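You operate a simulated robot arm through the tools that you are given. There is no shell and no other tool. Be economical: measure what you need, move in short steps, check, and stop when the job is done.

You are at the controls of a simulated robot arm. One attempt, no reset.

TASK
Lighten the dark colour with the card's parts of pearl and whisk it to one shade.
Fine: bowl under the tubes before you key; whisk it in the holder, whisk back; leave the other keys; the spare bowl stays in its drawer.
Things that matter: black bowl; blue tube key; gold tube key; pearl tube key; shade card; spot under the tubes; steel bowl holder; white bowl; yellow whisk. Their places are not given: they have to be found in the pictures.

The check looks at the end state, three seconds after you hand in, the way a careful person would. Anything else that was tipped, shoved, dropped, spilled or broken makes it a failure.

THE ROBOT
A 7-joint arm with a two-finger parallel gripper, fixed in place. Base frame: the origin is at the foot of the arm, x ahead of it, y to its left, z up; the work surface is at about z = 0. Units: cm, degrees, N and s.
With the tool pointing down near the work surface it reaches from about 22 to 58 cm from the base axis. Its first joint turns from -66.0 to 66.0 degrees. Payload 2.5 kg.
Tool frame: the origin (TCP) lies between the finger pads and is the grasp point; the fingertips stand 2.3 cm ahead of it; z points along the fingers, y is the line along which they close. The gripper opens to 9.4 cm. The fingers are 3.8 cm wide and 1 cm thick; the gripper's body (5.4 by 9.6 cm) begins 3.9 cm behind the TCP.
Orientation is that of the tool frame in the base frame, as a unit quaternion [x, y, z, w]. With the fingers straight down and closing along the base's y, the tool's x points along the base's -x, its y along +y and its z along -z.

THE INTERFACE
- The arm moves only by the tool arm_command. Its argument "series" is a list of rows, each an object of numbers (a shift or turn left out is 0, a gripper value left out holds the last): "rx", "ry", "rz": the turn, a rotation vector about the tool's x, y, z in units of 60 degrees (1.0 is 60 degrees); "dx", "dy", "dz": the shift along the tool's x, y, z in units of 200 mm (1.0 is 200 mm); "claw": the opening, from 0 (shut) to 1 (fully open). In form: [{"rx": .., "ry": .., "rz": .., "dx": .., "dy": .., "dz": .., "claw": ..}, ...]. A call has 1 to 12 rows; each row is the pose to reach, as a shift and turn from the pose commanded when the call began, along the tool's axes at that moment. A call with a number of a shift or a turn outside -1 to 1 is refused whole. Each row takes 0.2 s and may step no farther than 5 cm and 8.6 degrees from the row before; otherwise, or with a gripper value out of range, the whole call is refused. A pose out of reach is approached as far as the arm can. The call stops where the force on the tool passes 70 N (or 10 N more than at its start, if that is more) or the arm is blocked; 0.2 s more then pass. The fingers move at their own pace (about 10.8 cm/s each) and stop on an object; they squeeze with about 26 N. The grip force told is the motor's: it shows also when the fingers shut on nothing. Time passes only in rows, and 0.2 s behind the last, so rows that repeat a pose let the fingers close. It gives the time, the measured TCP pose, the force on the tool (base axes), the opening and the grip force at its end, in the units of the frame above (readings bear some noise), with the torque about the TCP (base axes, N m) and any sound that the robot's microphone picked up.
- Cameras (640 x 400 px; columns grow to the right, rows downward): "scene" is fixed at [12.61, -41.05, 55.94]; the picture's right is [0.85, -0.52, 0.00], its down [-0.26, -0.43, -0.86] and it looks along [0.45, 0.74, -0.50] (base axes); focal length 214 px, centre (320, 200). "wrist" rides on the gripper at [8.6, 1.6, -7.4] in the tool frame; the picture's right is [-0.18, 0.98, 0.00], its down [-0.58, -0.11, -0.81] and it looks along [-0.79, -0.15, 0.59] (tool axes); focal length 243 px, centre (320, 200).
- snapshot(camera): a new picture of that camera. It takes no simulated time.
- probe_pixels(camera, pixels): for up to 12 pixels [column, row] of the newest picture of that camera ("zoom" is the newest enlarged one), the place [x, y, z] in the base frame of the surface seen there, good to about 0.3 cm, but the place of the scene camera against the robot may be out by one fixed shift of up to 1.8 cm in any direction. It takes no simulated time.
- enlarge(camera, box): a new picture of the part [left, top, right, bottom] of that camera's present view, enlarged. It takes no simulated time.
- job_done(): hands the job in; it is judged then, once.

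Go step by step. Measure first, check grasps and placings, and put right what went wrong. The budget is 80 turns and 54 pictures, counting those below and the enlarged ones. Unless the task says otherwise, let go and move clear before handing in, and close with one line.

The tools are called after ">>>" as a command line: name --argument value ..., lists and objects as JSON in quotes. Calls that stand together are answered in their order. arm_command: Moves the arm, as the interface text tells. Its arguments: {"type":"object","properties":{"series":{"type":"array","items":{"type":"object","properties":{"rx":{"type":"number"},"ry":{"type":"number"},"rz":{"type":"number"},"dx":{"type":"number"},"dy":{"type":"number"},"dz":{"type":"number"},"claw":{"type":"number"}}}}},"required":["series"]} The other tools are called the same way: snapshot (camera) takes a picture; probe_pixels (camera, pixels) gives the place of the surface under pixels of a picture; enlarge (camera, box) takes an enlarged picture of a part of a camera's view; job_done () hands the job in.

At the start:

```text
time: 0.0
position: [31.12, 11.12, 51.54]
orientation: [0.0, 1.0, 0.0, -0.001]
contact_force: [0.6, 0.1, -1.3]
moment: [0.02, -0.02, 0.0]
finger_gap: 9.37
grip_force: 0.0
```

scene: 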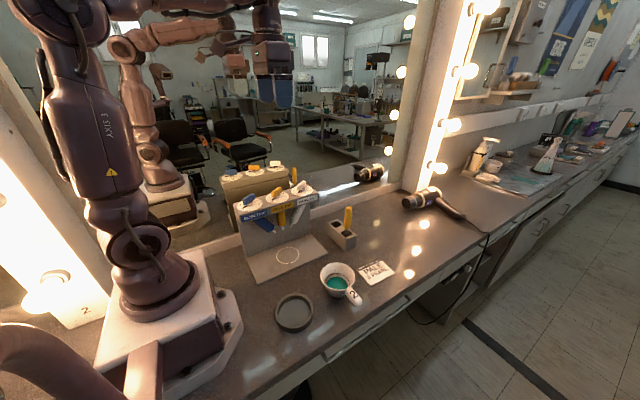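
wrist: 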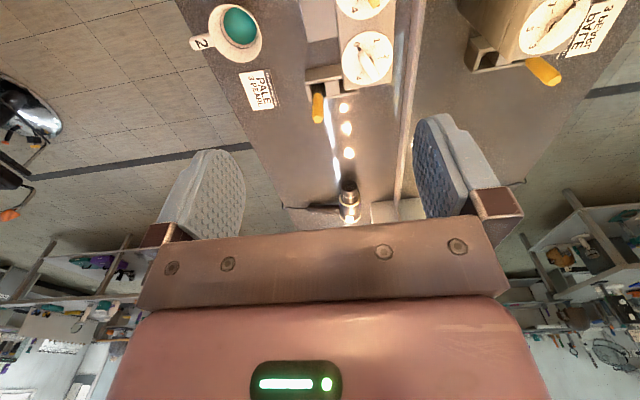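

The scene shows a tube dispenser around (270,210), a white bowl with teal at (338,282), a card at (376,272), a holder ring at (293,312) and a whisk at (347,220). I'll enlarge to read the details.

>>> enlarge --camera "scene" --box '[210, 150, 410, 340]'

>>> enlarge --camera "scene" --box '[225, 160, 325, 240]'

>>> enlarge --camera "wrist" --box '[180, 0, 420, 150]'

```text
2.11 times, centred on (310, 245) of scene
```

zoom: 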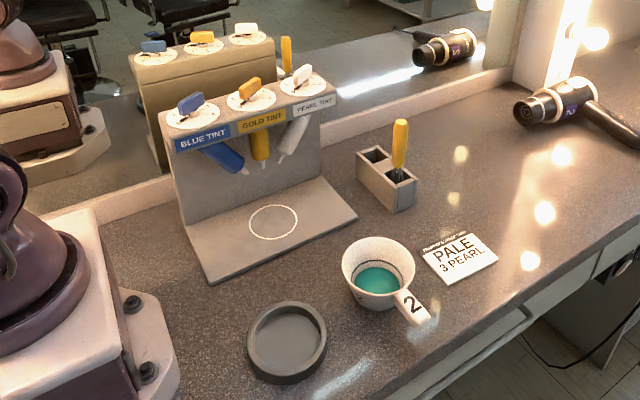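

```text
5.00 times, centred on (275, 200) of scene
```

zoom: 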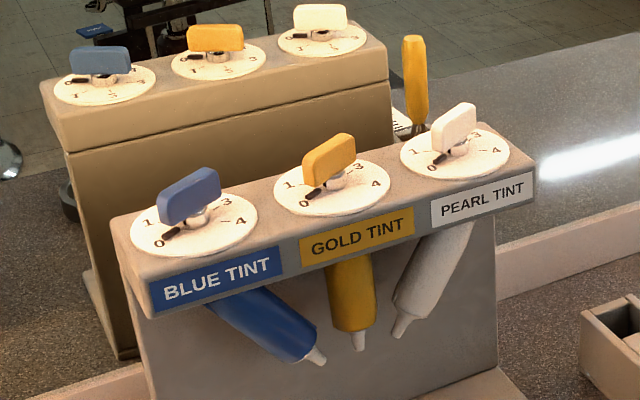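

```text
2.67 times, centred on (300, 75) of wrist
```

zoom: 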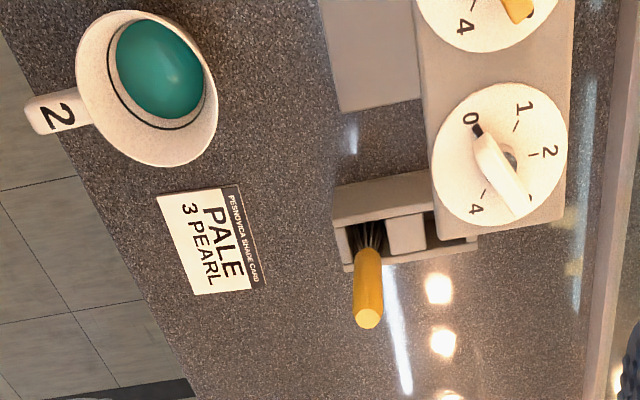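

The card reads "PALE 3 PEARL"; the pearl key's pointer sits at 0 on a 0–4 dial. I'll probe places with both cameras.

>>> snapshot --camera "wrist"

>>> probe_pixels --camera "zoom" --pixels '[[160, 70], [78, 90], [217, 90], [145, 10], [150, 165], [45, 115], [210, 240], [370, 318], [495, 165], [472, 125], [522, 105], [550, 152]]'

>>> probe_pixels --camera "scene" --pixels '[[338, 284], [355, 298], [293, 312], [277, 313], [311, 313], [294, 297], [293, 328], [288, 255], [348, 208], [376, 272], [320, 280], [356, 273]]'

```text
48 pictures are left
```

wrist: 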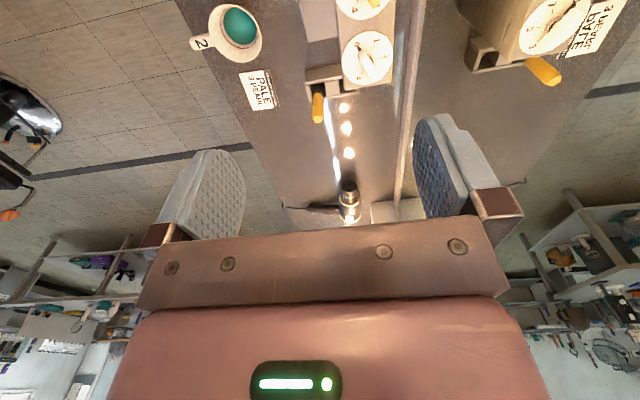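

```text
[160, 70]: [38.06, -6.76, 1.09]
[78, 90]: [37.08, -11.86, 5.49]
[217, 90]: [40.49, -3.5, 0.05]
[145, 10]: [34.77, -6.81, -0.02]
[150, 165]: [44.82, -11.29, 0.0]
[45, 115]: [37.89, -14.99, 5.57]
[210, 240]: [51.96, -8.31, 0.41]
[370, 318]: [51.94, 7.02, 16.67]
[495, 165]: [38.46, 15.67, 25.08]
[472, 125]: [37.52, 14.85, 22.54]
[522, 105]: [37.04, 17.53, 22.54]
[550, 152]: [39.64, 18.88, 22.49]
```

```text
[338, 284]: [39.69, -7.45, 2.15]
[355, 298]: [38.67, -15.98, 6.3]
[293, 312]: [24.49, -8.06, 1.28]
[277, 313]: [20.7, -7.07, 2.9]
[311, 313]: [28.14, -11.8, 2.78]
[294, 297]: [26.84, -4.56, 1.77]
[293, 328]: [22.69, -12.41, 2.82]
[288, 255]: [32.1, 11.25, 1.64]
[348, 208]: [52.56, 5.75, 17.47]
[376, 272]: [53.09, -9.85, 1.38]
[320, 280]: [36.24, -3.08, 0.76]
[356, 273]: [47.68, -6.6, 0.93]
```

Wrist vs scene suggests the scene frame is off by about (+0.8,-1.3,+0.85). I'll enlarge the pearl dial at wrist (367,57) for angles.

>>> enlarge --camera "wrist" --box '[325, 15, 405, 95]'

>>> enlarge --camera "scene" --box '[282, 165, 332, 197]'

```text
5.00 times, centred on (365, 55) of wrist
```

zoom: 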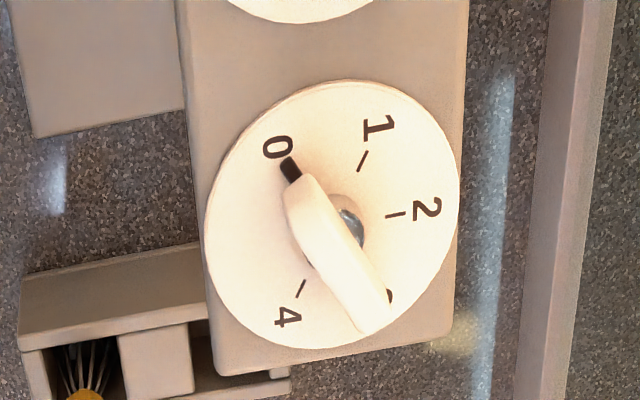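

```text
12.50 times, centred on (307, 181) of scene
```

zoom: 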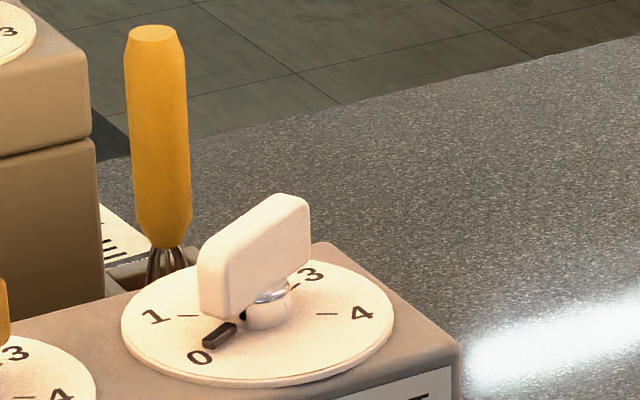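

The blade stands on a stem above the dial. I'll probe the marks, blade edges, and disc rim in this zoom.

>>> probe_pixels --camera "zoom" --pixels '[[200, 358], [155, 317], [310, 274], [361, 313], [122, 330], [394, 330], [265, 384], [240, 213], [292, 198], [210, 262], [232, 310], [265, 325]]'

>>> enlarge --camera "wrist" --box '[325, 15, 405, 95]'

```text
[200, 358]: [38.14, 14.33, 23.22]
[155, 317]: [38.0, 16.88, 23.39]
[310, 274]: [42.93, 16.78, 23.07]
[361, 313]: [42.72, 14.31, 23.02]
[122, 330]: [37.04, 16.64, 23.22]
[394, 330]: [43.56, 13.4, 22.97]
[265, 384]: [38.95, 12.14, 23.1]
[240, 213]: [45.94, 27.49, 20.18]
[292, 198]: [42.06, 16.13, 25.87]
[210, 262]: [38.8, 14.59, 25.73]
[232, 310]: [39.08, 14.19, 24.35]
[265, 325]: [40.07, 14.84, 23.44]
```

```text
5.00 times, centred on (365, 55) of wrist
```

zoom: 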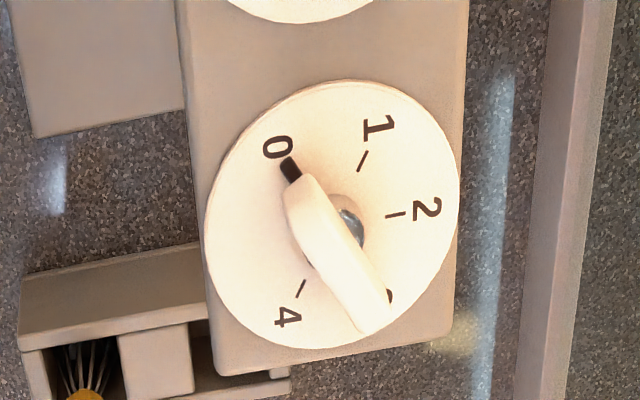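

>>> probe_pixels --camera "zoom" --pixels '[[278, 147], [378, 128], [428, 208], [288, 318], [207, 225], [459, 210], [340, 81], [310, 349], [302, 190], [372, 320], [340, 245], [525, 200]]'

>>> probe_pixels --camera "scene" --pixels '[[236, 208], [318, 190], [274, 223], [298, 224], [283, 231], [299, 248], [276, 255], [287, 248], [287, 263], [251, 280], [325, 245], [350, 240]]'

```text
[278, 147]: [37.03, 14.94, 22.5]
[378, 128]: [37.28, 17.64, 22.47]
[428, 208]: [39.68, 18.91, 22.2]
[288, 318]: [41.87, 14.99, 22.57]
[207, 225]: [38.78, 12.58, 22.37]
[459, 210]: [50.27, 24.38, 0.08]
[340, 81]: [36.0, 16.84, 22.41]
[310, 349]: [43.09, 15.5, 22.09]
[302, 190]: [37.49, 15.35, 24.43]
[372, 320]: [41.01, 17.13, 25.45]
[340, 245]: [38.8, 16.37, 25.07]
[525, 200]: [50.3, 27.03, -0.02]
```

```text
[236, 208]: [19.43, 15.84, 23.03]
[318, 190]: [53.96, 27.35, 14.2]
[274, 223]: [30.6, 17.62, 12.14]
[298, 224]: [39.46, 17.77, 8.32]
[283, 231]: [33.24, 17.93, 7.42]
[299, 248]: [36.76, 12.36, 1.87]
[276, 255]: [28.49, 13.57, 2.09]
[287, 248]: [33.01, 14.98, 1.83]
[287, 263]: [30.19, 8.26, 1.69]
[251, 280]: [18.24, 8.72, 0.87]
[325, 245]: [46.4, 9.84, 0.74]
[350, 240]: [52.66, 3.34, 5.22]
```

Marks sit 60° apart clockwise (0 at base angle 210°, 3 at 30°), so the pearl key needs 180° clockwise around about (39.6,16.3). First the bowl: its handle points to -y near (37.5,-14,5.5), so I'm moving above it, turning the gripper +90°.

>>> arm_command --series '[{"rz": -0.125, "dx": -0.0375, "dy": -0.125, "dz": 0.075}, {"rz": -0.25, "dx": -0.075, "dy": -0.25, "dz": 0.15}, {"rz": -0.375, "dx": -0.1125, "dy": -0.375, "dz": 0.225}, {"rz": -0.5, "dx": -0.15, "dy": -0.5, "dz": 0.3}, {"rz": -0.625, "dx": -0.1875, "dy": -0.625, "dz": 0.375}, {"rz": -0.75, "dx": -0.225, "dy": -0.75, "dz": 0.45}, {"rz": -0.875, "dx": -0.2625, "dy": -0.875, "dz": 0.525}, {"rz": -1.0, "dx": -0.3, "dy": -1.0, "dz": 0.6}, {"rz": -1.0, "dx": -0.3, "dy": -1.0, "dz": 0.6}]'

```text
time: 2.0
position: [37.0, -9.21, 39.4]
orientation: [-0.501, 0.866, 0.0, 0.0]
contact_force: [0.6, -0.4, -0.3]
moment: [0.01, -0.02, -0.01]
finger_gap: 9.4
grip_force: 0.1
```

At (37,-9.2,39.4) with yaw 60°. Turning the last 30° and moving down over the handle to look.

>>> arm_command --series '[{"rz": -0.125, "dx": 0.055, "dy": -0.036, "dz": 0.15}, {"rz": -0.25, "dx": 0.11, "dy": -0.072, "dz": 0.3}, {"rz": -0.375, "dx": 0.166, "dy": -0.11, "dz": 0.45}, {"rz": -0.5, "dx": 0.222, "dy": -0.145, "dz": 0.6}, {"rz": -0.5, "dx": 0.222, "dy": -0.145, "dz": 0.6}]'

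>>> snapshot --camera "wrist"

>>> enlarge --camera "scene" --box '[260, 230, 400, 340]'

```text
time: 3.2
position: [37.58, -14.38, 27.52]
orientation: [0.708, -0.707, 0.0, -0.001]
contact_force: [-0.1, -0.3, -0.3]
moment: [0.0, 0.01, -0.04]
finger_gap: 9.38
grip_force: 0.1
```

```text
44 pictures are left
```

wrist: 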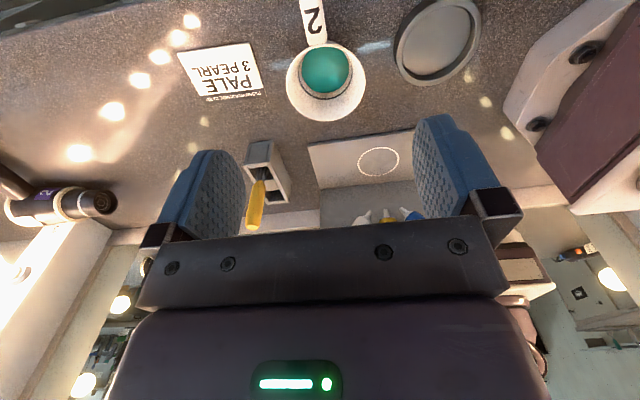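

```text
3.64 times, centred on (330, 285) of scene
```

zoom: 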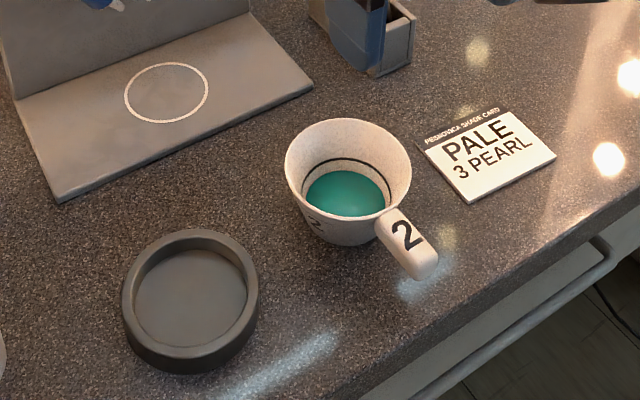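

The wrist view shows everything: bowl (325,80), holder (437,42), spot (378,162). Probing these.

>>> probe_pixels --camera "wrist" --pixels '[[290, 85], [364, 83], [325, 118], [324, 72], [302, 5], [327, 5], [313, 20], [312, 38], [358, 162], [399, 162], [378, 147], [378, 178]]'

>>> probe_pixels --camera "wrist" --pixels '[[396, 40], [479, 40], [440, 3], [430, 82], [437, 42], [255, 210], [252, 226], [261, 185], [362, 215], [388, 215], [405, 212], [318, 207]]'

>>> probe_pixels --camera "zoom" --pixels '[[290, 155], [408, 160], [350, 121], [378, 212], [400, 228], [428, 268], [420, 240], [407, 265], [166, 63], [166, 123], [124, 95], [207, 90]]'

```text
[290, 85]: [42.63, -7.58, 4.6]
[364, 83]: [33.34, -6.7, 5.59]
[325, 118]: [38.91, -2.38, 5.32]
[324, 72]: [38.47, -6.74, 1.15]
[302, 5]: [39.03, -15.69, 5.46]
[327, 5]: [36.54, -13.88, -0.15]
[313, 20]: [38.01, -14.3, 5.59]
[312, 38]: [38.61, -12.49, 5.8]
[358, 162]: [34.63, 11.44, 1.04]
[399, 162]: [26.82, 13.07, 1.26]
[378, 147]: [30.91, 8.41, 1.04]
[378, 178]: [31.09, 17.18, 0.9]
```

```text
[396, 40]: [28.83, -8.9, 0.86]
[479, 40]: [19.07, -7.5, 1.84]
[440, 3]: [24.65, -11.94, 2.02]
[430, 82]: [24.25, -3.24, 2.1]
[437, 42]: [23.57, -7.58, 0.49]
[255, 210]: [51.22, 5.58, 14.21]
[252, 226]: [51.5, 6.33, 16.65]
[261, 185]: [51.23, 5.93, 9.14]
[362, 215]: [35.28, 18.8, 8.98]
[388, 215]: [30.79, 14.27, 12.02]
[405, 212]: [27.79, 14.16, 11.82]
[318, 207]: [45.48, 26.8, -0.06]
```

```text
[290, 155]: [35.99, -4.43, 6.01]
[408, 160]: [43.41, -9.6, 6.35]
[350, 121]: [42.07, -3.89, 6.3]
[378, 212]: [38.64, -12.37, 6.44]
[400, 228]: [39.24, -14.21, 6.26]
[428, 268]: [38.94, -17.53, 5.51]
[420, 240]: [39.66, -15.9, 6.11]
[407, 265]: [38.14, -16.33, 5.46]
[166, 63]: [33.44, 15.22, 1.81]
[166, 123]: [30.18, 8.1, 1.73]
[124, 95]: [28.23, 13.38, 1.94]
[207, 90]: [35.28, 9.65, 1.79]
```

Handle centreline is x≈38.1, y −11.2…−16.5, top z≈5.5; spot centre ≈(31.0,12.7), plate z≈1; holder centre ≈(23.9,−7.6). Going down over the handle.

>>> arm_command --series '[{"dx": -0.01, "dy": -0.026, "dz": 0.2, "claw": 0.65}, {"dx": -0.01, "dy": -0.026, "dz": 0.4}, {"dx": -0.01, "dy": -0.026, "dz": 0.6}, {"dx": -0.01, "dy": -0.026, "dz": 0.75}, {"dx": -0.01, "dy": -0.026, "dz": 0.85}, {"dx": -0.01, "dy": -0.026, "dz": 0.92}, {"dx": -0.01, "dy": -0.026, "dz": 0.92}]'

>>> snapshot --camera "wrist"

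>>> enlarge --camera "scene" --box '[280, 210, 420, 320]'

```text
time: 4.8
position: [38.16, -14.13, 8.89]
orientation: [0.708, -0.707, 0.0, -0.001]
contact_force: [0.3, 0.2, -0.1]
moment: [-0.03, -0.02, 0.04]
finger_gap: 6.12
grip_force: 0.0
```

```text
42 pictures are left
```

wrist: 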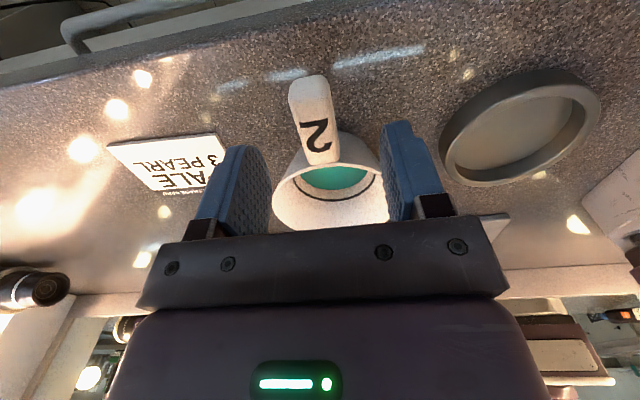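

```text
3.64 times, centred on (350, 265) of scene
```

zoom: 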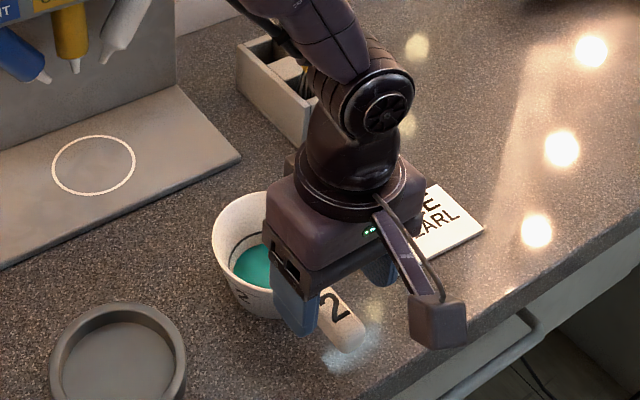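

The handle at (315,120) lies between the fingers. Probing its ends precisely.

>>> probe_pixels --camera "wrist" --pixels '[[311, 80], [290, 90], [328, 88], [315, 120], [298, 120], [332, 120], [320, 158], [303, 150], [336, 150], [280, 185], [380, 185], [330, 222]]'

```text
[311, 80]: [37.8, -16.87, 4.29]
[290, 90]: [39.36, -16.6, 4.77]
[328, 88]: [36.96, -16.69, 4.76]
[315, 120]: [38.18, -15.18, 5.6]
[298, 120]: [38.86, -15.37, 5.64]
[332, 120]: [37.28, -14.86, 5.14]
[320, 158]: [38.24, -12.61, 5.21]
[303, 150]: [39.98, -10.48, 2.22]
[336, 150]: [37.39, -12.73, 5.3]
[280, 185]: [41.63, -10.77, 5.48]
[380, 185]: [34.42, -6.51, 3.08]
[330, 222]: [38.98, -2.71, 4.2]
```

Handle centre x≈38.15, well aligned with the TCP. Lowering to z≈5.1 and closing.

>>> arm_command --series '[{"dz": 0.08}, {"dz": 0.15}, {"dz": 0.19}, {"dz": 0.19, "claw": 0}, {"dz": 0.19, "claw": 0}, {"dz": 0.19, "claw": 0}, {"dz": 0.19, "claw": 0}]'

>>> snapshot --camera "wrist"

```text
time: 6.4
position: [37.94, -14.08, 5.17]
orientation: [0.707, -0.707, 0.001, 0.0]
contact_force: [-0.7, -0.6, -0.3]
moment: [-0.01, 0.01, 0.0]
finger_gap: 2.15
grip_force: 26.1
```

```text
40 pictures are left
```

wrist: 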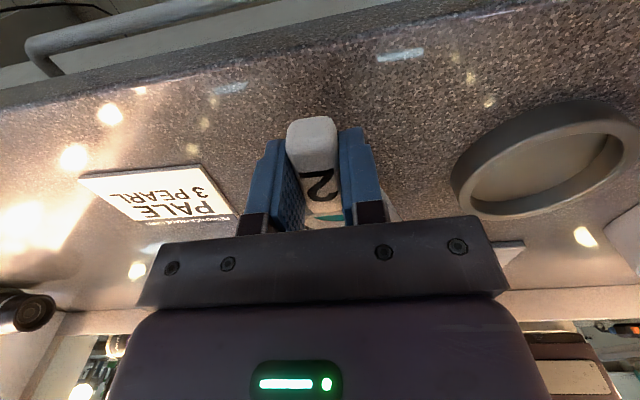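

Gripped (gap 2.15, 26 N). Lifting 3 cm slowly first and checking.

>>> arm_command --series '[{"dz": -0.02}, {"dz": -0.05}, {"dz": -0.085}, {"dz": -0.12}, {"dz": -0.14}, {"dz": -0.15}, {"dz": -0.15}]'

>>> enlarge --camera "scene" --box '[280, 210, 420, 320]'

```text
time: 8.0
position: [38.0, -14.14, 8.33]
orientation: [0.707, -0.707, 0.0, 0.001]
contact_force: [0.0, -0.2, -1.0]
moment: [-0.04, -0.03, -0.01]
finger_gap: 2.12
grip_force: 26.0
```

```text
3.64 times, centred on (350, 265) of scene
```

zoom: 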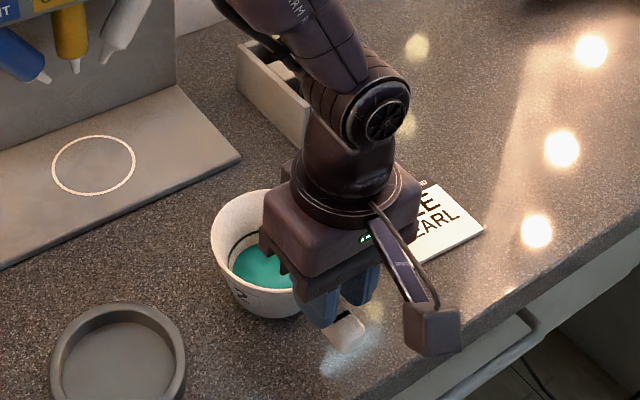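

The bowl is lifted and level. Carrying it over the spot.

>>> arm_command --series '[{"dx": -0.05, "dy": 0.02}, {"dx": -0.13, "dy": 0.05}, {"dx": -0.23, "dy": 0.085}, {"dx": -0.33, "dy": 0.12}, {"dx": -0.43, "dy": 0.157}, {"dx": -0.53, "dy": 0.195}, {"dx": -0.63, "dy": 0.23}, {"dx": -0.73, "dy": 0.265}, {"dx": -0.82, "dy": 0.3}, {"dx": -0.9, "dy": 0.33}, {"dx": -0.95, "dy": 0.35}, {"dx": -0.977, "dy": 0.357}]'

>>> enlarge --camera "scene" --box '[220, 170, 360, 290]'

>>> snapshot --camera "wrist"

```text
time: 10.6
position: [31.14, 4.29, 8.35]
orientation: [-0.7, 0.714, -0.007, -0.005]
contact_force: [0.1, -5.4, 4.3]
moment: [0.09, 0.03, -0.06]
finger_gap: 2.14
grip_force: 26.3
stopped in row 12: the force on the tool passed its limit at 75 N (the readings are from after the stop); the commanded pose is now the measured one
```

```text
3.33 times, centred on (290, 230) of scene
```

zoom: 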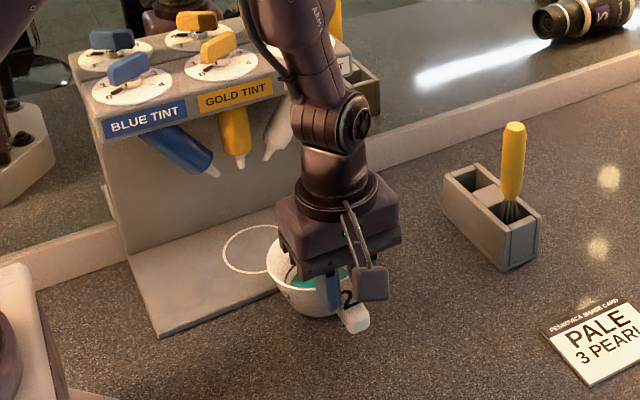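

```text
37 pictures are left
```

wrist: 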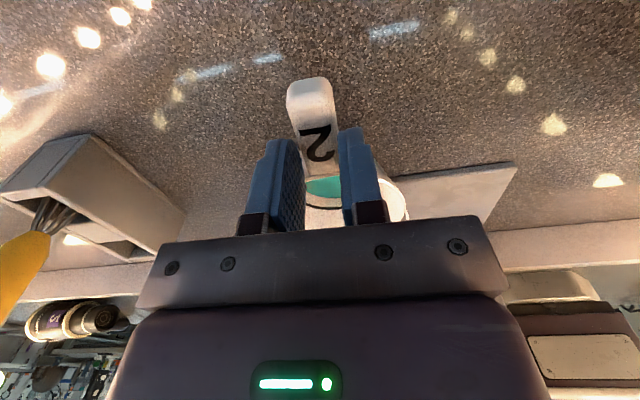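

The move stopped on contact: the handle end moved from row 118 to row 78 between the fingers, so the bowl has slid in the grip. Probing where the handle and rim are now.

>>> probe_pixels --camera "wrist" --pixels '[[310, 82], [313, 100], [318, 150], [320, 170], [322, 188], [395, 190], [310, 212], [370, 215], [440, 200], [270, 180]]'

>>> probe_pixels --camera "zoom" --pixels '[[270, 255], [275, 285], [320, 300], [355, 318], [345, 297], [295, 265], [285, 240], [368, 215], [300, 200], [262, 160], [210, 175], [245, 250]]'

>>> enlarge --camera "scene" --box '[265, 205, 325, 250]'

```text
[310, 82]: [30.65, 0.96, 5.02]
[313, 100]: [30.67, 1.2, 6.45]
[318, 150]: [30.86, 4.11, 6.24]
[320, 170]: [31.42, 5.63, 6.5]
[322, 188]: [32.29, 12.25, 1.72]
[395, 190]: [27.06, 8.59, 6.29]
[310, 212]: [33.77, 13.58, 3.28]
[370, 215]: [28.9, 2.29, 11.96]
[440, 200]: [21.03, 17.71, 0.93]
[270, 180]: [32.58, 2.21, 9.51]
```

```text
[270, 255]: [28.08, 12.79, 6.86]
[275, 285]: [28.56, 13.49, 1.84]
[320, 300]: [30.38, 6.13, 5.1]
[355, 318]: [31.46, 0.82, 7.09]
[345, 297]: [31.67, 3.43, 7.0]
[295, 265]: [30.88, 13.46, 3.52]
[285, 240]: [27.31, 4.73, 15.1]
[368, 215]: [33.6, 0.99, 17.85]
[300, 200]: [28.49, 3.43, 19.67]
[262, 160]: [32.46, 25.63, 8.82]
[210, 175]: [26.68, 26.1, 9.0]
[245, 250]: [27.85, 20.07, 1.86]
```

```text
8.89 times, centred on (295, 228) of scene
```

zoom: 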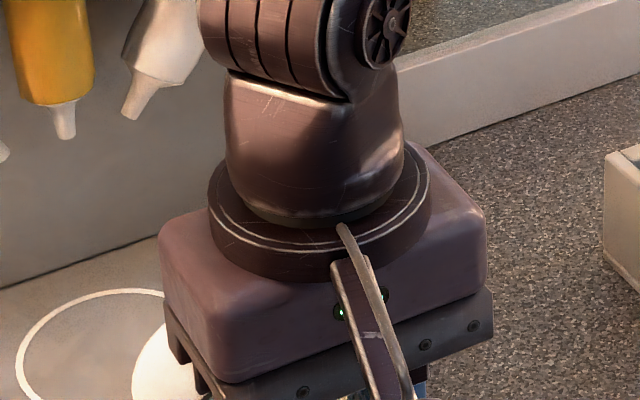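

Handle top is now at z≈6.4, i.e. the bowl slipped down and sits at about plate height, centre ≈(31,11.2) — about 1.5 cm short. I need a clear look before doing more.

>>> snapshot --camera "scene"

>>> enlarge --camera "wrist" --box '[220, 60, 540, 260]'

```text
35 pictures are left
```

scene: 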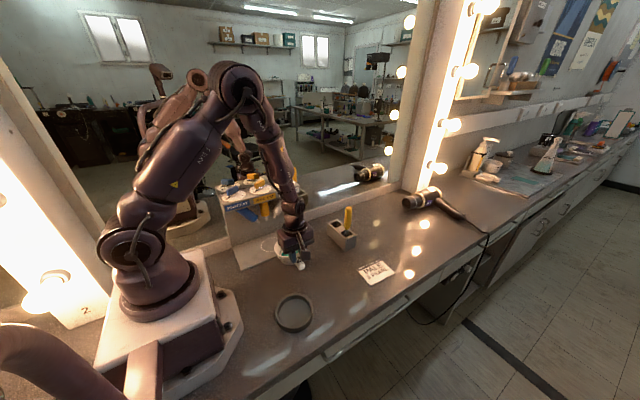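

```text
2.00 times, centred on (380, 160) of wrist
```

zoom: 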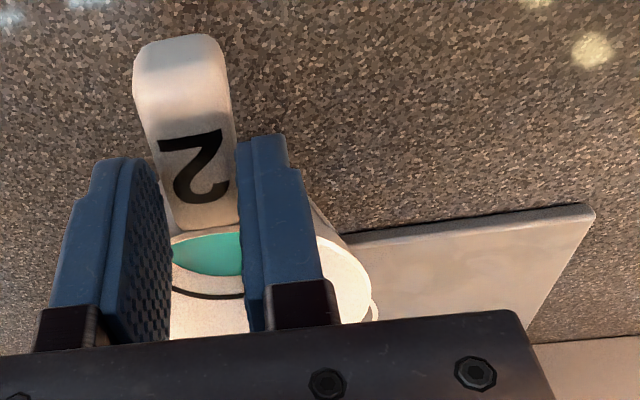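

The fingers barely overlap the handle top and the bowl appears to rest on the plate, paint intact; likely the raised rim met a nozzle. I'll release, back off upward, and inspect.

>>> arm_command --series '[{"claw": 0.5}, {"claw": 0.5}, {"dz": -0.1, "claw": 0.5}, {"dz": -0.25, "dx": 0.1}, {"dz": -0.4, "dx": 0.25}, {"dz": -0.5, "dx": 0.45}, {"dz": -0.5, "dx": 0.5}, {"dz": -0.5, "dx": 0.5}]'

>>> snapshot --camera "wrist"

>>> enlarge --camera "scene" --box '[220, 175, 340, 275]'

```text
time: 12.4
position: [30.72, -5.58, 18.45]
orientation: [-0.7, 0.714, -0.006, -0.005]
contact_force: [0.0, -0.4, 0.3]
moment: [-0.02, 0.0, -0.01]
finger_gap: 4.69
grip_force: 0.1
```

```text
33 pictures are left
```

wrist: 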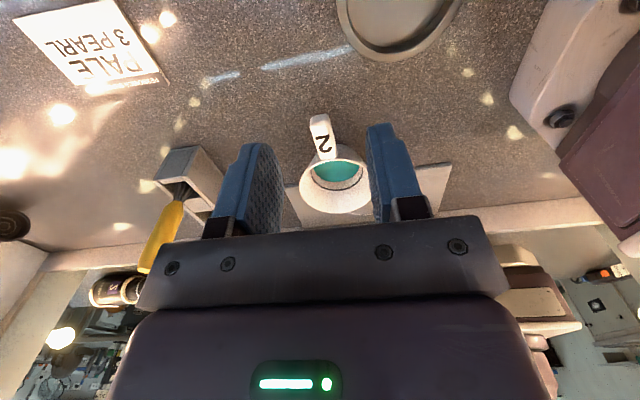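

```text
4.00 times, centred on (280, 225) of scene
```

zoom: 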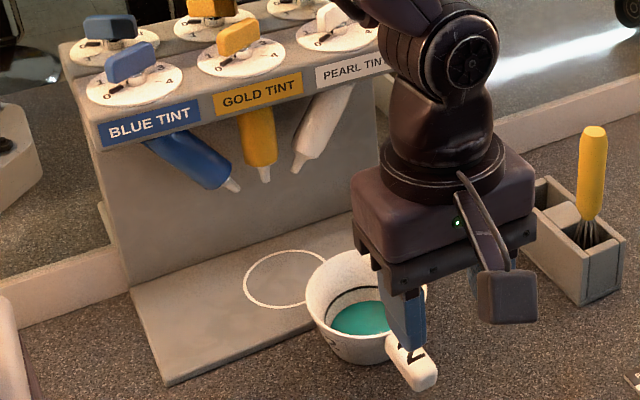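

No spill; the bowl sits short of the spot, around the plate's front edge. Probing bowl rim, spot and nozzles.

>>> probe_pixels --camera "zoom" --pixels '[[309, 285], [350, 253], [320, 320], [425, 290], [400, 350], [415, 380], [264, 180], [295, 170], [236, 187], [285, 252], [246, 285], [275, 307]]'

>>> probe_pixels --camera "wrist" --pixels '[[303, 180], [368, 172], [335, 210], [318, 120], [322, 145], [337, 172], [294, 200], [450, 166], [420, 168], [435, 180], [300, 215], [372, 195]]'

```text
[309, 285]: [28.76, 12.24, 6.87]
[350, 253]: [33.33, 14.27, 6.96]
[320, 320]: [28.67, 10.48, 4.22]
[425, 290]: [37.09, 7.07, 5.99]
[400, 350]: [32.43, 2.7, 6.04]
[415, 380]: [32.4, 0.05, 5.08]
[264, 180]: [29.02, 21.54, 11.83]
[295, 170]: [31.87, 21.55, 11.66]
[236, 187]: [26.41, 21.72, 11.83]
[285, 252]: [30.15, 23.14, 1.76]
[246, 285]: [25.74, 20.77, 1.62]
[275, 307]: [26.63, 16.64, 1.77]
```

```text
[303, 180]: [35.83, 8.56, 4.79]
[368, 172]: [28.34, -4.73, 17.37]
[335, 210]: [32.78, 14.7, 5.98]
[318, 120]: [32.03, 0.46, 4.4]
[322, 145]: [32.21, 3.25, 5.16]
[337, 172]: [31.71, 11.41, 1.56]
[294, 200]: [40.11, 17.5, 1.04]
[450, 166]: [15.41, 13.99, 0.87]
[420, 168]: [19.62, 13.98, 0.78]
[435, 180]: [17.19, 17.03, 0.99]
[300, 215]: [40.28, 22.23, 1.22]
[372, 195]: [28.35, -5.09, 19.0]
```

The dispenser itself was pushed back: its spot is now ≈(27.6,21.2) instead of (31,12.7), because the bowl never really lifted (fingers slid up the handle) and dragged on the counter. I must restore that. First regrip the handle deeper and closer to the bowl, and test a small lift.

>>> arm_command --series '[{"dx": -0.12, "dy": -0.02, "dz": 0.12, "claw": 0.5}, {"dx": -0.3, "dy": -0.04, "dz": 0.3}, {"dx": -0.44, "dy": -0.06, "dz": 0.42}, {"dx": -0.481, "dy": -0.06, "dz": 0.54}, {"dx": -0.481, "dy": -0.06, "dz": 0.62}, {"dx": -0.481, "dy": -0.06, "dz": 0.69}, {"dx": -0.481, "dy": -0.06, "dz": 0.69, "claw": 0}, {"dx": -0.481, "dy": -0.06, "dz": 0.69, "claw": 0}, {"dx": -0.481, "dy": -0.06, "dz": 0.69, "claw": 0}, {"dx": -0.481, "dy": -0.06, "dz": 0.69, "claw": 0}, {"dx": -0.481, "dy": -0.06, "dz": 0.69, "claw": 0}]'

>>> snapshot --camera "wrist"

```text
refused: row 2 steps farther than a row can; nothing moved
```

```text
31 pictures are left
```

wrist: 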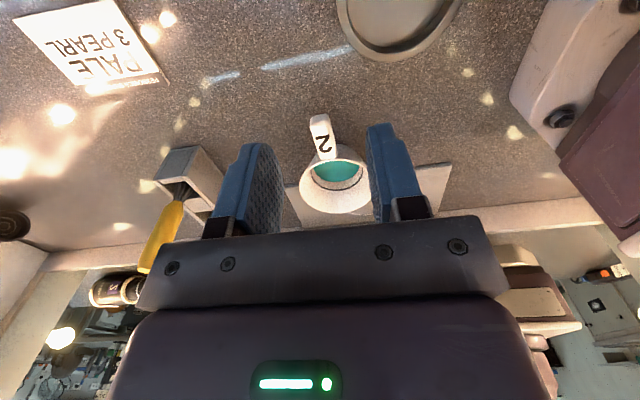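

Row 2 was too long a step; sending again with smaller steps.

>>> arm_command --series '[{"dx": -0.12, "dy": -0.02, "dz": 0.12, "claw": 0.5}, {"dx": -0.26, "dy": -0.04, "dz": 0.26}, {"dx": -0.4, "dy": -0.06, "dz": 0.4}, {"dx": -0.481, "dy": -0.06, "dz": 0.54}, {"dx": -0.481, "dy": -0.06, "dz": 0.62}, {"dx": -0.481, "dy": -0.06, "dz": 0.69}, {"dx": -0.481, "dy": -0.06, "dz": 0.69, "claw": 0}, {"dx": -0.481, "dy": -0.06, "dz": 0.69, "claw": 0}, {"dx": -0.481, "dy": -0.06, "dz": 0.69, "claw": 0}, {"dx": -0.481, "dy": -0.06, "dz": 0.69, "claw": 0}, {"dx": -0.481, "dy": -0.06, "dz": 0.69, "claw": 0}]'

>>> snapshot --camera "wrist"

```text
time: 14.8
position: [32.21, 3.85, 4.55]
orientation: [-0.701, 0.714, -0.007, -0.005]
contact_force: [0.5, -1.0, -0.1]
moment: [-0.07, 0.01, -0.02]
finger_gap: 2.14
grip_force: 26.2
```

```text
30 pictures are left
```

wrist: 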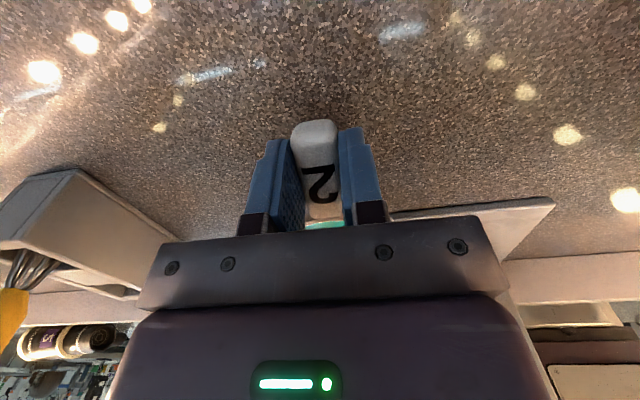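

Gripped near the bowl (gap 2.14). Slow test lift of 1.2 cm.

>>> arm_command --series '[{"dz": -0.006}, {"dz": -0.014}, {"dz": -0.022}, {"dz": -0.03}, {"dz": -0.038}, {"dz": -0.046}, {"dz": -0.054}, {"dz": -0.06}, {"dz": -0.06}]'

>>> snapshot --camera "wrist"

```text
time: 16.8
position: [32.22, 4.0, 5.77]
orientation: [-0.7, 0.714, -0.006, -0.005]
contact_force: [-0.1, -0.3, -0.8]
moment: [-0.05, 0.01, -0.02]
finger_gap: 2.13
grip_force: 26.6
```

```text
29 pictures are left
```

wrist: 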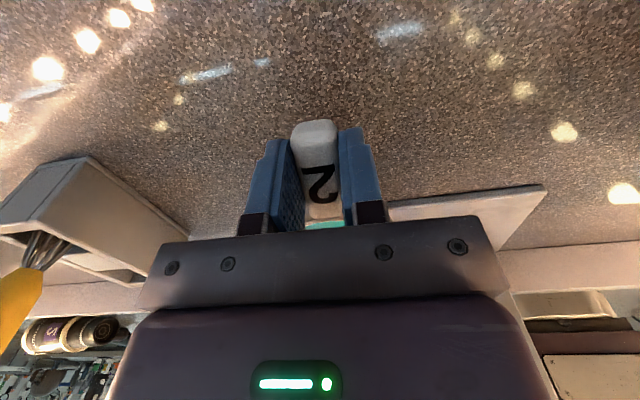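

The handle end stays at row 120 between the fingers, so the bowl moved up with them this time (force −0.8 N). Checking with the scene view and waiting a second for creep.

>>> arm_command --series '[{"dz": 0}, {"dz": 0}, {"dz": 0}, {"dz": 0}, {"dz": 0}]'

>>> enlarge --camera "scene" --box '[240, 195, 340, 275]'

>>> probe_pixels --camera "wrist" --pixels '[[313, 135], [318, 180], [322, 207], [440, 210], [535, 190], [530, 200], [300, 235], [400, 212]]'

```text
time: 18.0
position: [32.24, 3.98, 5.93]
orientation: [-0.7, 0.714, -0.006, -0.005]
contact_force: [-0.1, 0.1, -1.2]
moment: [-0.04, -0.01, 0.0]
finger_gap: 2.13
grip_force: 26.0
```

```text
5.00 times, centred on (290, 235) of scene
```

zoom: 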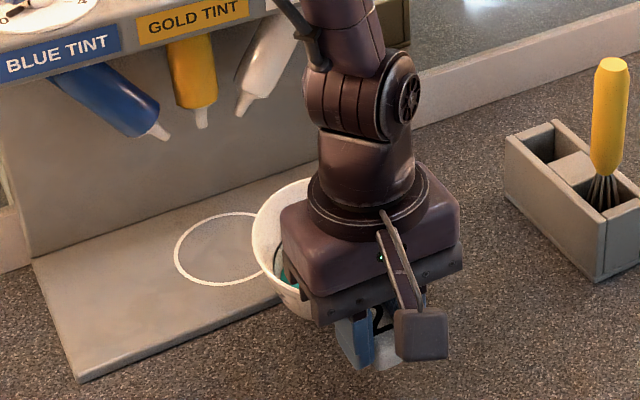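

```text
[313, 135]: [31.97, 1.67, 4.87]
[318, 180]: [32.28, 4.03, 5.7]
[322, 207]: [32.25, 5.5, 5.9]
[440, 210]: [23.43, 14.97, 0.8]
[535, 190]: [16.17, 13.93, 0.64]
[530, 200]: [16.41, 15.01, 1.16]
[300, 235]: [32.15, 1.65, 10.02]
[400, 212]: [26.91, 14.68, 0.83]
```

The view hints the bowl is held without slip. Lifting 2 cm more and taking a check picture before travelling.

>>> arm_command --series '[{"dz": -0.02}, {"dz": -0.04}, {"dz": -0.06}, {"dz": -0.08}, {"dz": -0.1}, {"dz": -0.1}]'

>>> snapshot --camera "wrist"

```text
time: 19.4
position: [32.13, 3.93, 7.75]
orientation: [-0.7, 0.714, -0.007, -0.006]
contact_force: [-0.2, 0.2, -1.5]
moment: [-0.07, 0.04, 0.0]
finger_gap: 2.13
grip_force: 25.9
```

```text
27 pictures are left
```

wrist: 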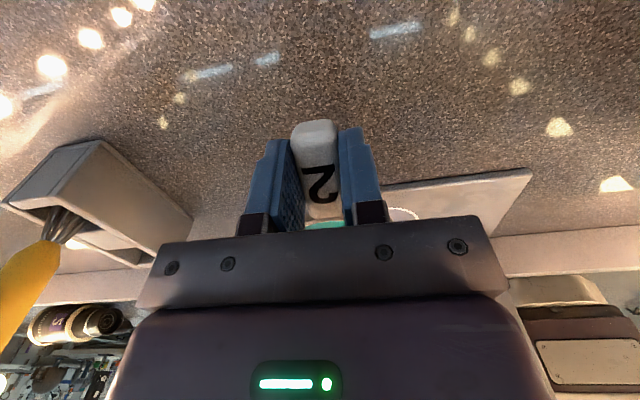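

Held firmly. Carrying it back to a free area of the counter (original place), gently.

>>> arm_command --series '[{"dx": 0.04, "dy": -0.015}, {"dx": 0.11, "dy": -0.04}, {"dx": 0.2, "dy": -0.07}, {"dx": 0.3, "dy": -0.107}, {"dx": 0.4, "dy": -0.143}, {"dx": 0.5, "dy": -0.18}, {"dx": 0.6, "dy": -0.215}, {"dx": 0.7, "dy": -0.25}, {"dx": 0.78, "dy": -0.28}, {"dx": 0.85, "dy": -0.305}, {"dx": 0.889, "dy": -0.318}, {"dx": 0.889, "dy": -0.318}]'

>>> snapshot --camera "wrist"

>>> enlarge --camera "scene" --box '[225, 170, 385, 310]'

```text
time: 22.0
position: [38.28, -14.0, 8.03]
orientation: [-0.7, 0.714, -0.005, -0.005]
contact_force: [-0.3, 0.3, -1.1]
moment: [-0.08, -0.02, 0.02]
finger_gap: 2.11
grip_force: 26.0
```

```text
26 pictures are left
```

wrist: 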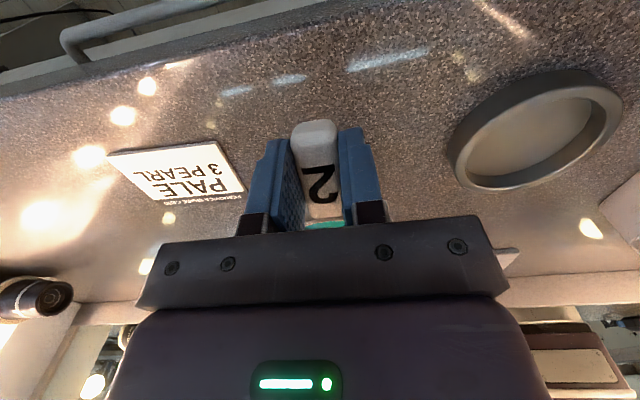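

```text
2.86 times, centred on (305, 240) of scene
```

zoom: 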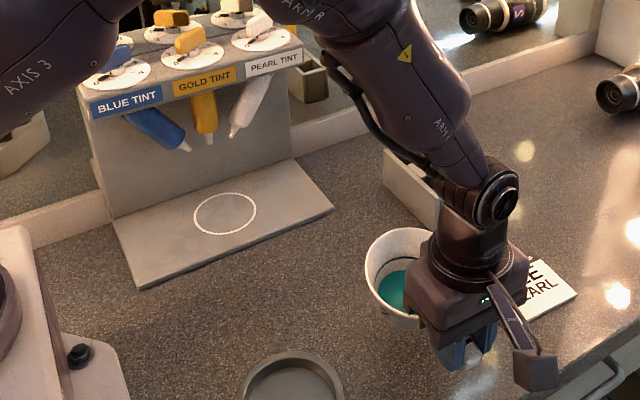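

The bowl is held well at (38.2,−7). Setting it down here (TCP back to ≈4.6) and releasing, so I can put the dispenser back.

>>> arm_command --series '[{"dz": 0.04}, {"dz": 0.08}, {"dz": 0.12}, {"dz": 0.15}, {"dz": 0.165}, {"dz": 0.173}, {"dz": 0.173, "claw": 0.5}, {"dz": 0.173, "claw": 0.5}, {"dz": 0.1, "claw": 0.5}, {"dz": -0.1}, {"dz": -0.3}, {"dz": -0.5}]'

>>> snapshot --camera "wrist"

```text
time: 24.6
position: [38.25, -13.64, 18.03]
orientation: [-0.7, 0.714, -0.005, -0.006]
contact_force: [0.8, -0.5, -0.6]
moment: [0.01, 0.02, 0.0]
finger_gap: 4.71
grip_force: 0.1
```

```text
24 pictures are left
```

wrist: 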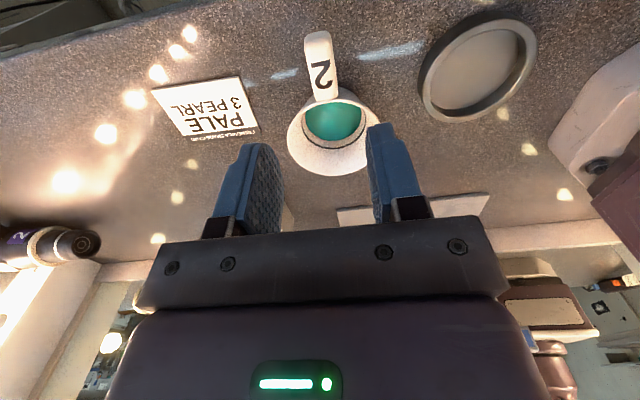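

Bowl is safely down. Now measuring the dispenser's present pose in the scene view.

>>> enlarge --camera "scene" --box '[240, 170, 320, 220]'

>>> probe_pixels --camera "wrist" --pixels '[[318, 35], [322, 85], [312, 60], [292, 145], [330, 171], [333, 120], [340, 210], [485, 196], [430, 202], [300, 100]]'

```text
8.00 times, centred on (280, 195) of scene
```

zoom: 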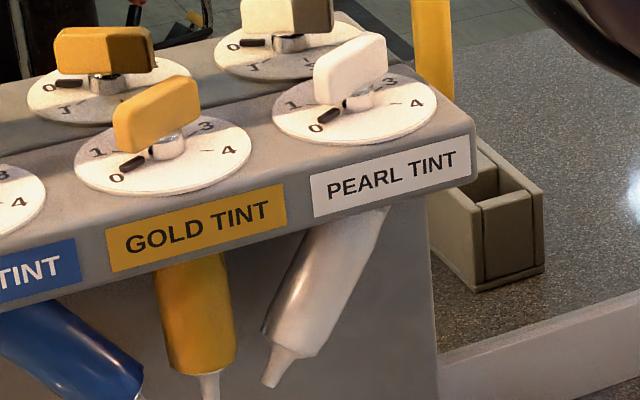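

```text
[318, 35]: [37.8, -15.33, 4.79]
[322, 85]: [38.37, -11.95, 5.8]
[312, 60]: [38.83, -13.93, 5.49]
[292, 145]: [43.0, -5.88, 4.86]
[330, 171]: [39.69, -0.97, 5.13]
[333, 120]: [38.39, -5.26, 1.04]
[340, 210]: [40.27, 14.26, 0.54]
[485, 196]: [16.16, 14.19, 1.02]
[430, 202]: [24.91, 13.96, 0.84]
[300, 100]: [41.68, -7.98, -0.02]
```

>>> probe_pixels --camera "zoom" --pixels '[[315, 128], [292, 104], [417, 103], [117, 181], [97, 152], [228, 150], [470, 125], [345, 15], [470, 175], [300, 200], [250, 110], [290, 60]]'

```text
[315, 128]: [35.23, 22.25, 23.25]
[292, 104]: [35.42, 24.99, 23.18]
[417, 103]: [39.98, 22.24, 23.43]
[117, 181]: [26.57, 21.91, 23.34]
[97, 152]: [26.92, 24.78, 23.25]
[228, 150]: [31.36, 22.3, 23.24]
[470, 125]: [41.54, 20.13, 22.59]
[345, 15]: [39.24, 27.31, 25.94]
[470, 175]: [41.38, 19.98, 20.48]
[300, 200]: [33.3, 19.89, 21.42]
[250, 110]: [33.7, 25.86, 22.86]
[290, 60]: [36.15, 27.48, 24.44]
```

The dispenser moved by (−2.75,+8.0) without turning (plate front edge now straight at y≈14.1), so it needs (+2.75,−8.0). I'll hook the open back finger behind the pearl key blade (its normal points along that direction) and draw it back; first moving up and over, correcting the small tilt.

>>> arm_command --series '[{"dz": -0.15, "ry": -0.015, "claw": 1}, {"dz": -0.35, "dx": -0.1, "dy": 0.002, "ry": -0.015}, {"dz": -0.5, "dx": -0.28, "dy": 0.005, "ry": -0.015}, {"dz": -0.65, "dx": -0.46, "dy": 0.009, "ry": -0.015}, {"dz": -0.75, "dx": -0.67, "dy": 0.013, "ry": -0.015}, {"dz": -0.75, "dx": -0.875, "dy": 0.0175, "ry": -0.015}, {"dz": -0.75, "dx": -0.875, "dy": 0.0175, "ry": -0.015}]'

```text
time: 26.2
position: [38.26, 3.79, 32.47]
orientation: [-0.701, 0.714, 0.0, 0.0]
contact_force: [-0.4, -0.2, -0.8]
moment: [0.0, -0.01, 0.01]
finger_gap: 9.38
grip_force: 0.0
```

Tilt corrected. Rotating 59° clockwise and moving in front of/above the pearl key at height.

>>> arm_command --series '[{"dx": -0.11, "rz": 0.123}, {"dx": -0.22, "rz": 0.246}, {"dx": -0.33, "rz": 0.369}, {"dx": -0.44, "rz": 0.492}, {"dx": -0.55, "rz": 0.615}, {"dx": -0.66, "rz": 0.738}, {"dx": -0.77, "rz": 0.861}, {"dx": -0.87, "rz": 0.982}, {"dx": -0.87, "rz": 0.982}]'

>>> snapshot --camera "wrist"

>>> enlarge --camera "scene" --box '[225, 130, 345, 210]'

```text
time: 28.2
position: [38.5, 21.33, 32.67]
orientation: [-0.258, 0.966, 0.001, 0.001]
contact_force: [1.0, 0.5, 0.1]
moment: [0.01, 0.0, 0.01]
finger_gap: 9.38
grip_force: 0.0
```

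```text
22 pictures are left
```

wrist: 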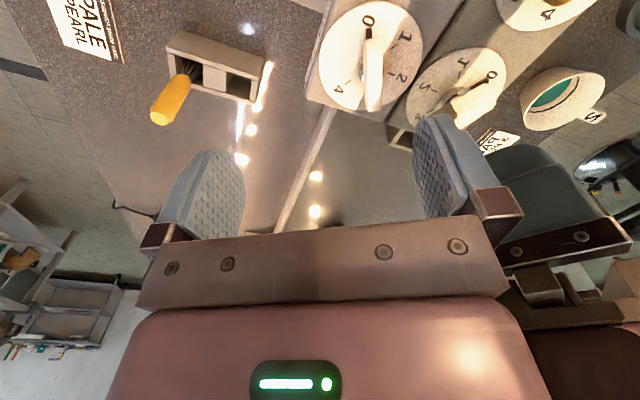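

```text
5.00 times, centred on (285, 170) of scene
```

zoom: 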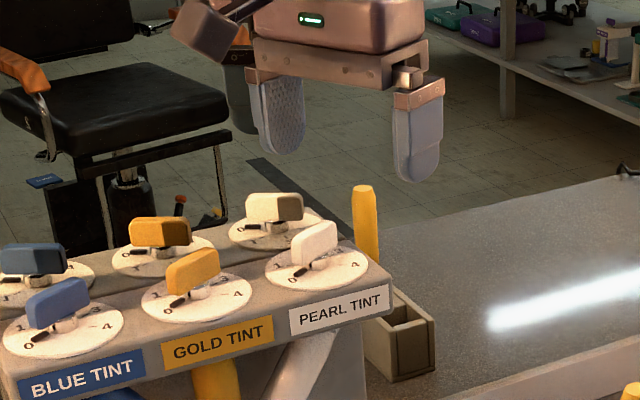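

The wrist picture shows the real pearl dial at (370,60) and its reflection at right. Probing exact key, box edge and mirror.

>>> probe_pixels --camera "wrist" --pixels '[[368, 20], [406, 37], [401, 77], [338, 88], [369, 45], [374, 106], [374, 75], [382, 115], [312, 80], [423, 55], [440, 30], [300, 180]]'

```text
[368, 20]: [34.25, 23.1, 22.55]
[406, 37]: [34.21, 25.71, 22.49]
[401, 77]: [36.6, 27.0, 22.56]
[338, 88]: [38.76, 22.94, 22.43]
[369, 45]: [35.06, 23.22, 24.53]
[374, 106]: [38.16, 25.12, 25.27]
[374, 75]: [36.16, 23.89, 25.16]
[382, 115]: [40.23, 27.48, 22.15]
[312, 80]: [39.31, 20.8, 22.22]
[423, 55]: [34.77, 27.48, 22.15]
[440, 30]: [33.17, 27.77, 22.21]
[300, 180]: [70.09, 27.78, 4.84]
```

Pearl key centre ≈(36.48,24.33), mirror at y≈27.8. Lowering so the open back finger goes behind the blade with ~0.5 cm clearance.

>>> arm_command --series '[{"dx": 0.012, "dy": -0.0044, "dz": 0.1}, {"dx": 0.012, "dy": -0.0044, "dz": 0.2}, {"dx": 0.012, "dy": -0.0044, "dz": 0.27}, {"dx": 0.012, "dy": -0.0044, "dz": 0.32}, {"dx": 0.012, "dy": -0.0044, "dz": 0.358}, {"dx": 0.012, "dy": -0.0044, "dz": 0.358}]'

>>> enlarge --camera "wrist" --box '[280, 20, 520, 220]'

```text
time: 29.6
position: [38.48, 21.12, 25.5]
orientation: [-0.259, 0.966, 0.0, 0.001]
contact_force: [-0.4, -0.4, -0.6]
moment: [0.01, -0.03, 0.03]
finger_gap: 9.42
grip_force: 0.1
```

```text
2.00 times, centred on (400, 120) of wrist
```

zoom: 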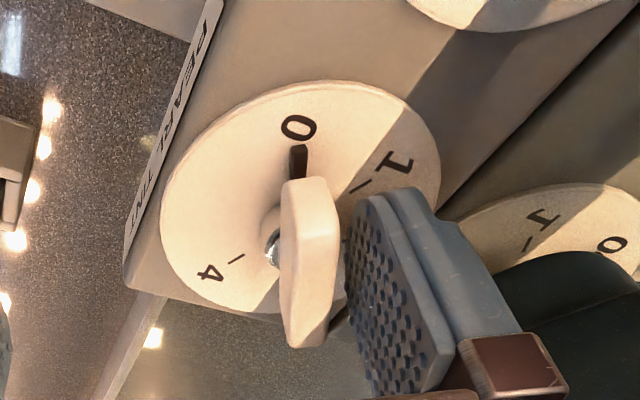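

The finger is behind the blade and parallel to it. Pulling slowly 1.5 cm along the blade normal and watching force.

>>> arm_command --series '[{"dy": -0.012}, {"dy": -0.024}, {"dy": -0.036}, {"dy": -0.048}, {"dy": -0.06}, {"dy": -0.075}]'

>>> enlarge --camera "scene" --box '[215, 160, 335, 280]'

```text
time: 31.0
position: [39.15, 19.84, 25.64]
orientation: [-0.259, 0.966, 0.0, 0.001]
contact_force: [-5.0, 8.4, 3.1]
moment: [0.18, 0.14, -0.16]
finger_gap: 9.39
grip_force: 0.2
```

```text
3.33 times, centred on (275, 220) of scene
```

zoom: 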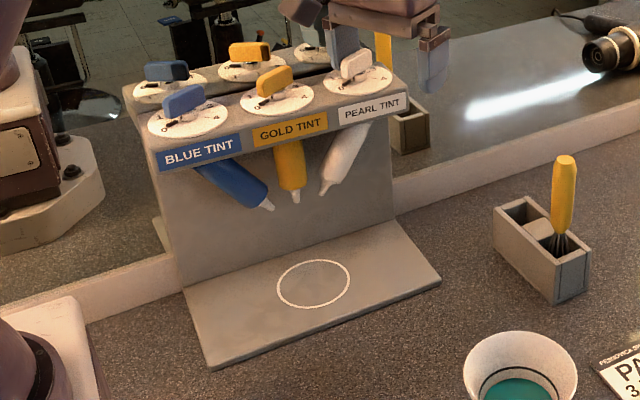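

Force only ~10 N and the dispenser is moving without tipping. Checking for yaw via the plate corners and dial marks.

>>> probe_pixels --camera "zoom" --pixels '[[208, 362], [438, 281], [330, 318], [188, 130], [222, 115], [263, 108], [305, 95], [338, 90], [350, 262], [278, 300], [314, 260], [313, 308]]'

```text
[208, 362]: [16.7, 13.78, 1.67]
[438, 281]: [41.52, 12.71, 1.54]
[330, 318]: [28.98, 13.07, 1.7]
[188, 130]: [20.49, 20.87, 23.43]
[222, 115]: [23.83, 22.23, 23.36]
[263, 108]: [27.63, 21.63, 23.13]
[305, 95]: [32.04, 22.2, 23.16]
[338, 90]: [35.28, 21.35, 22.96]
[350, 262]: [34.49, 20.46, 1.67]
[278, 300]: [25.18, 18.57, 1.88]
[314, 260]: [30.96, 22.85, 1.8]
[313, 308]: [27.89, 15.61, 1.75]
```

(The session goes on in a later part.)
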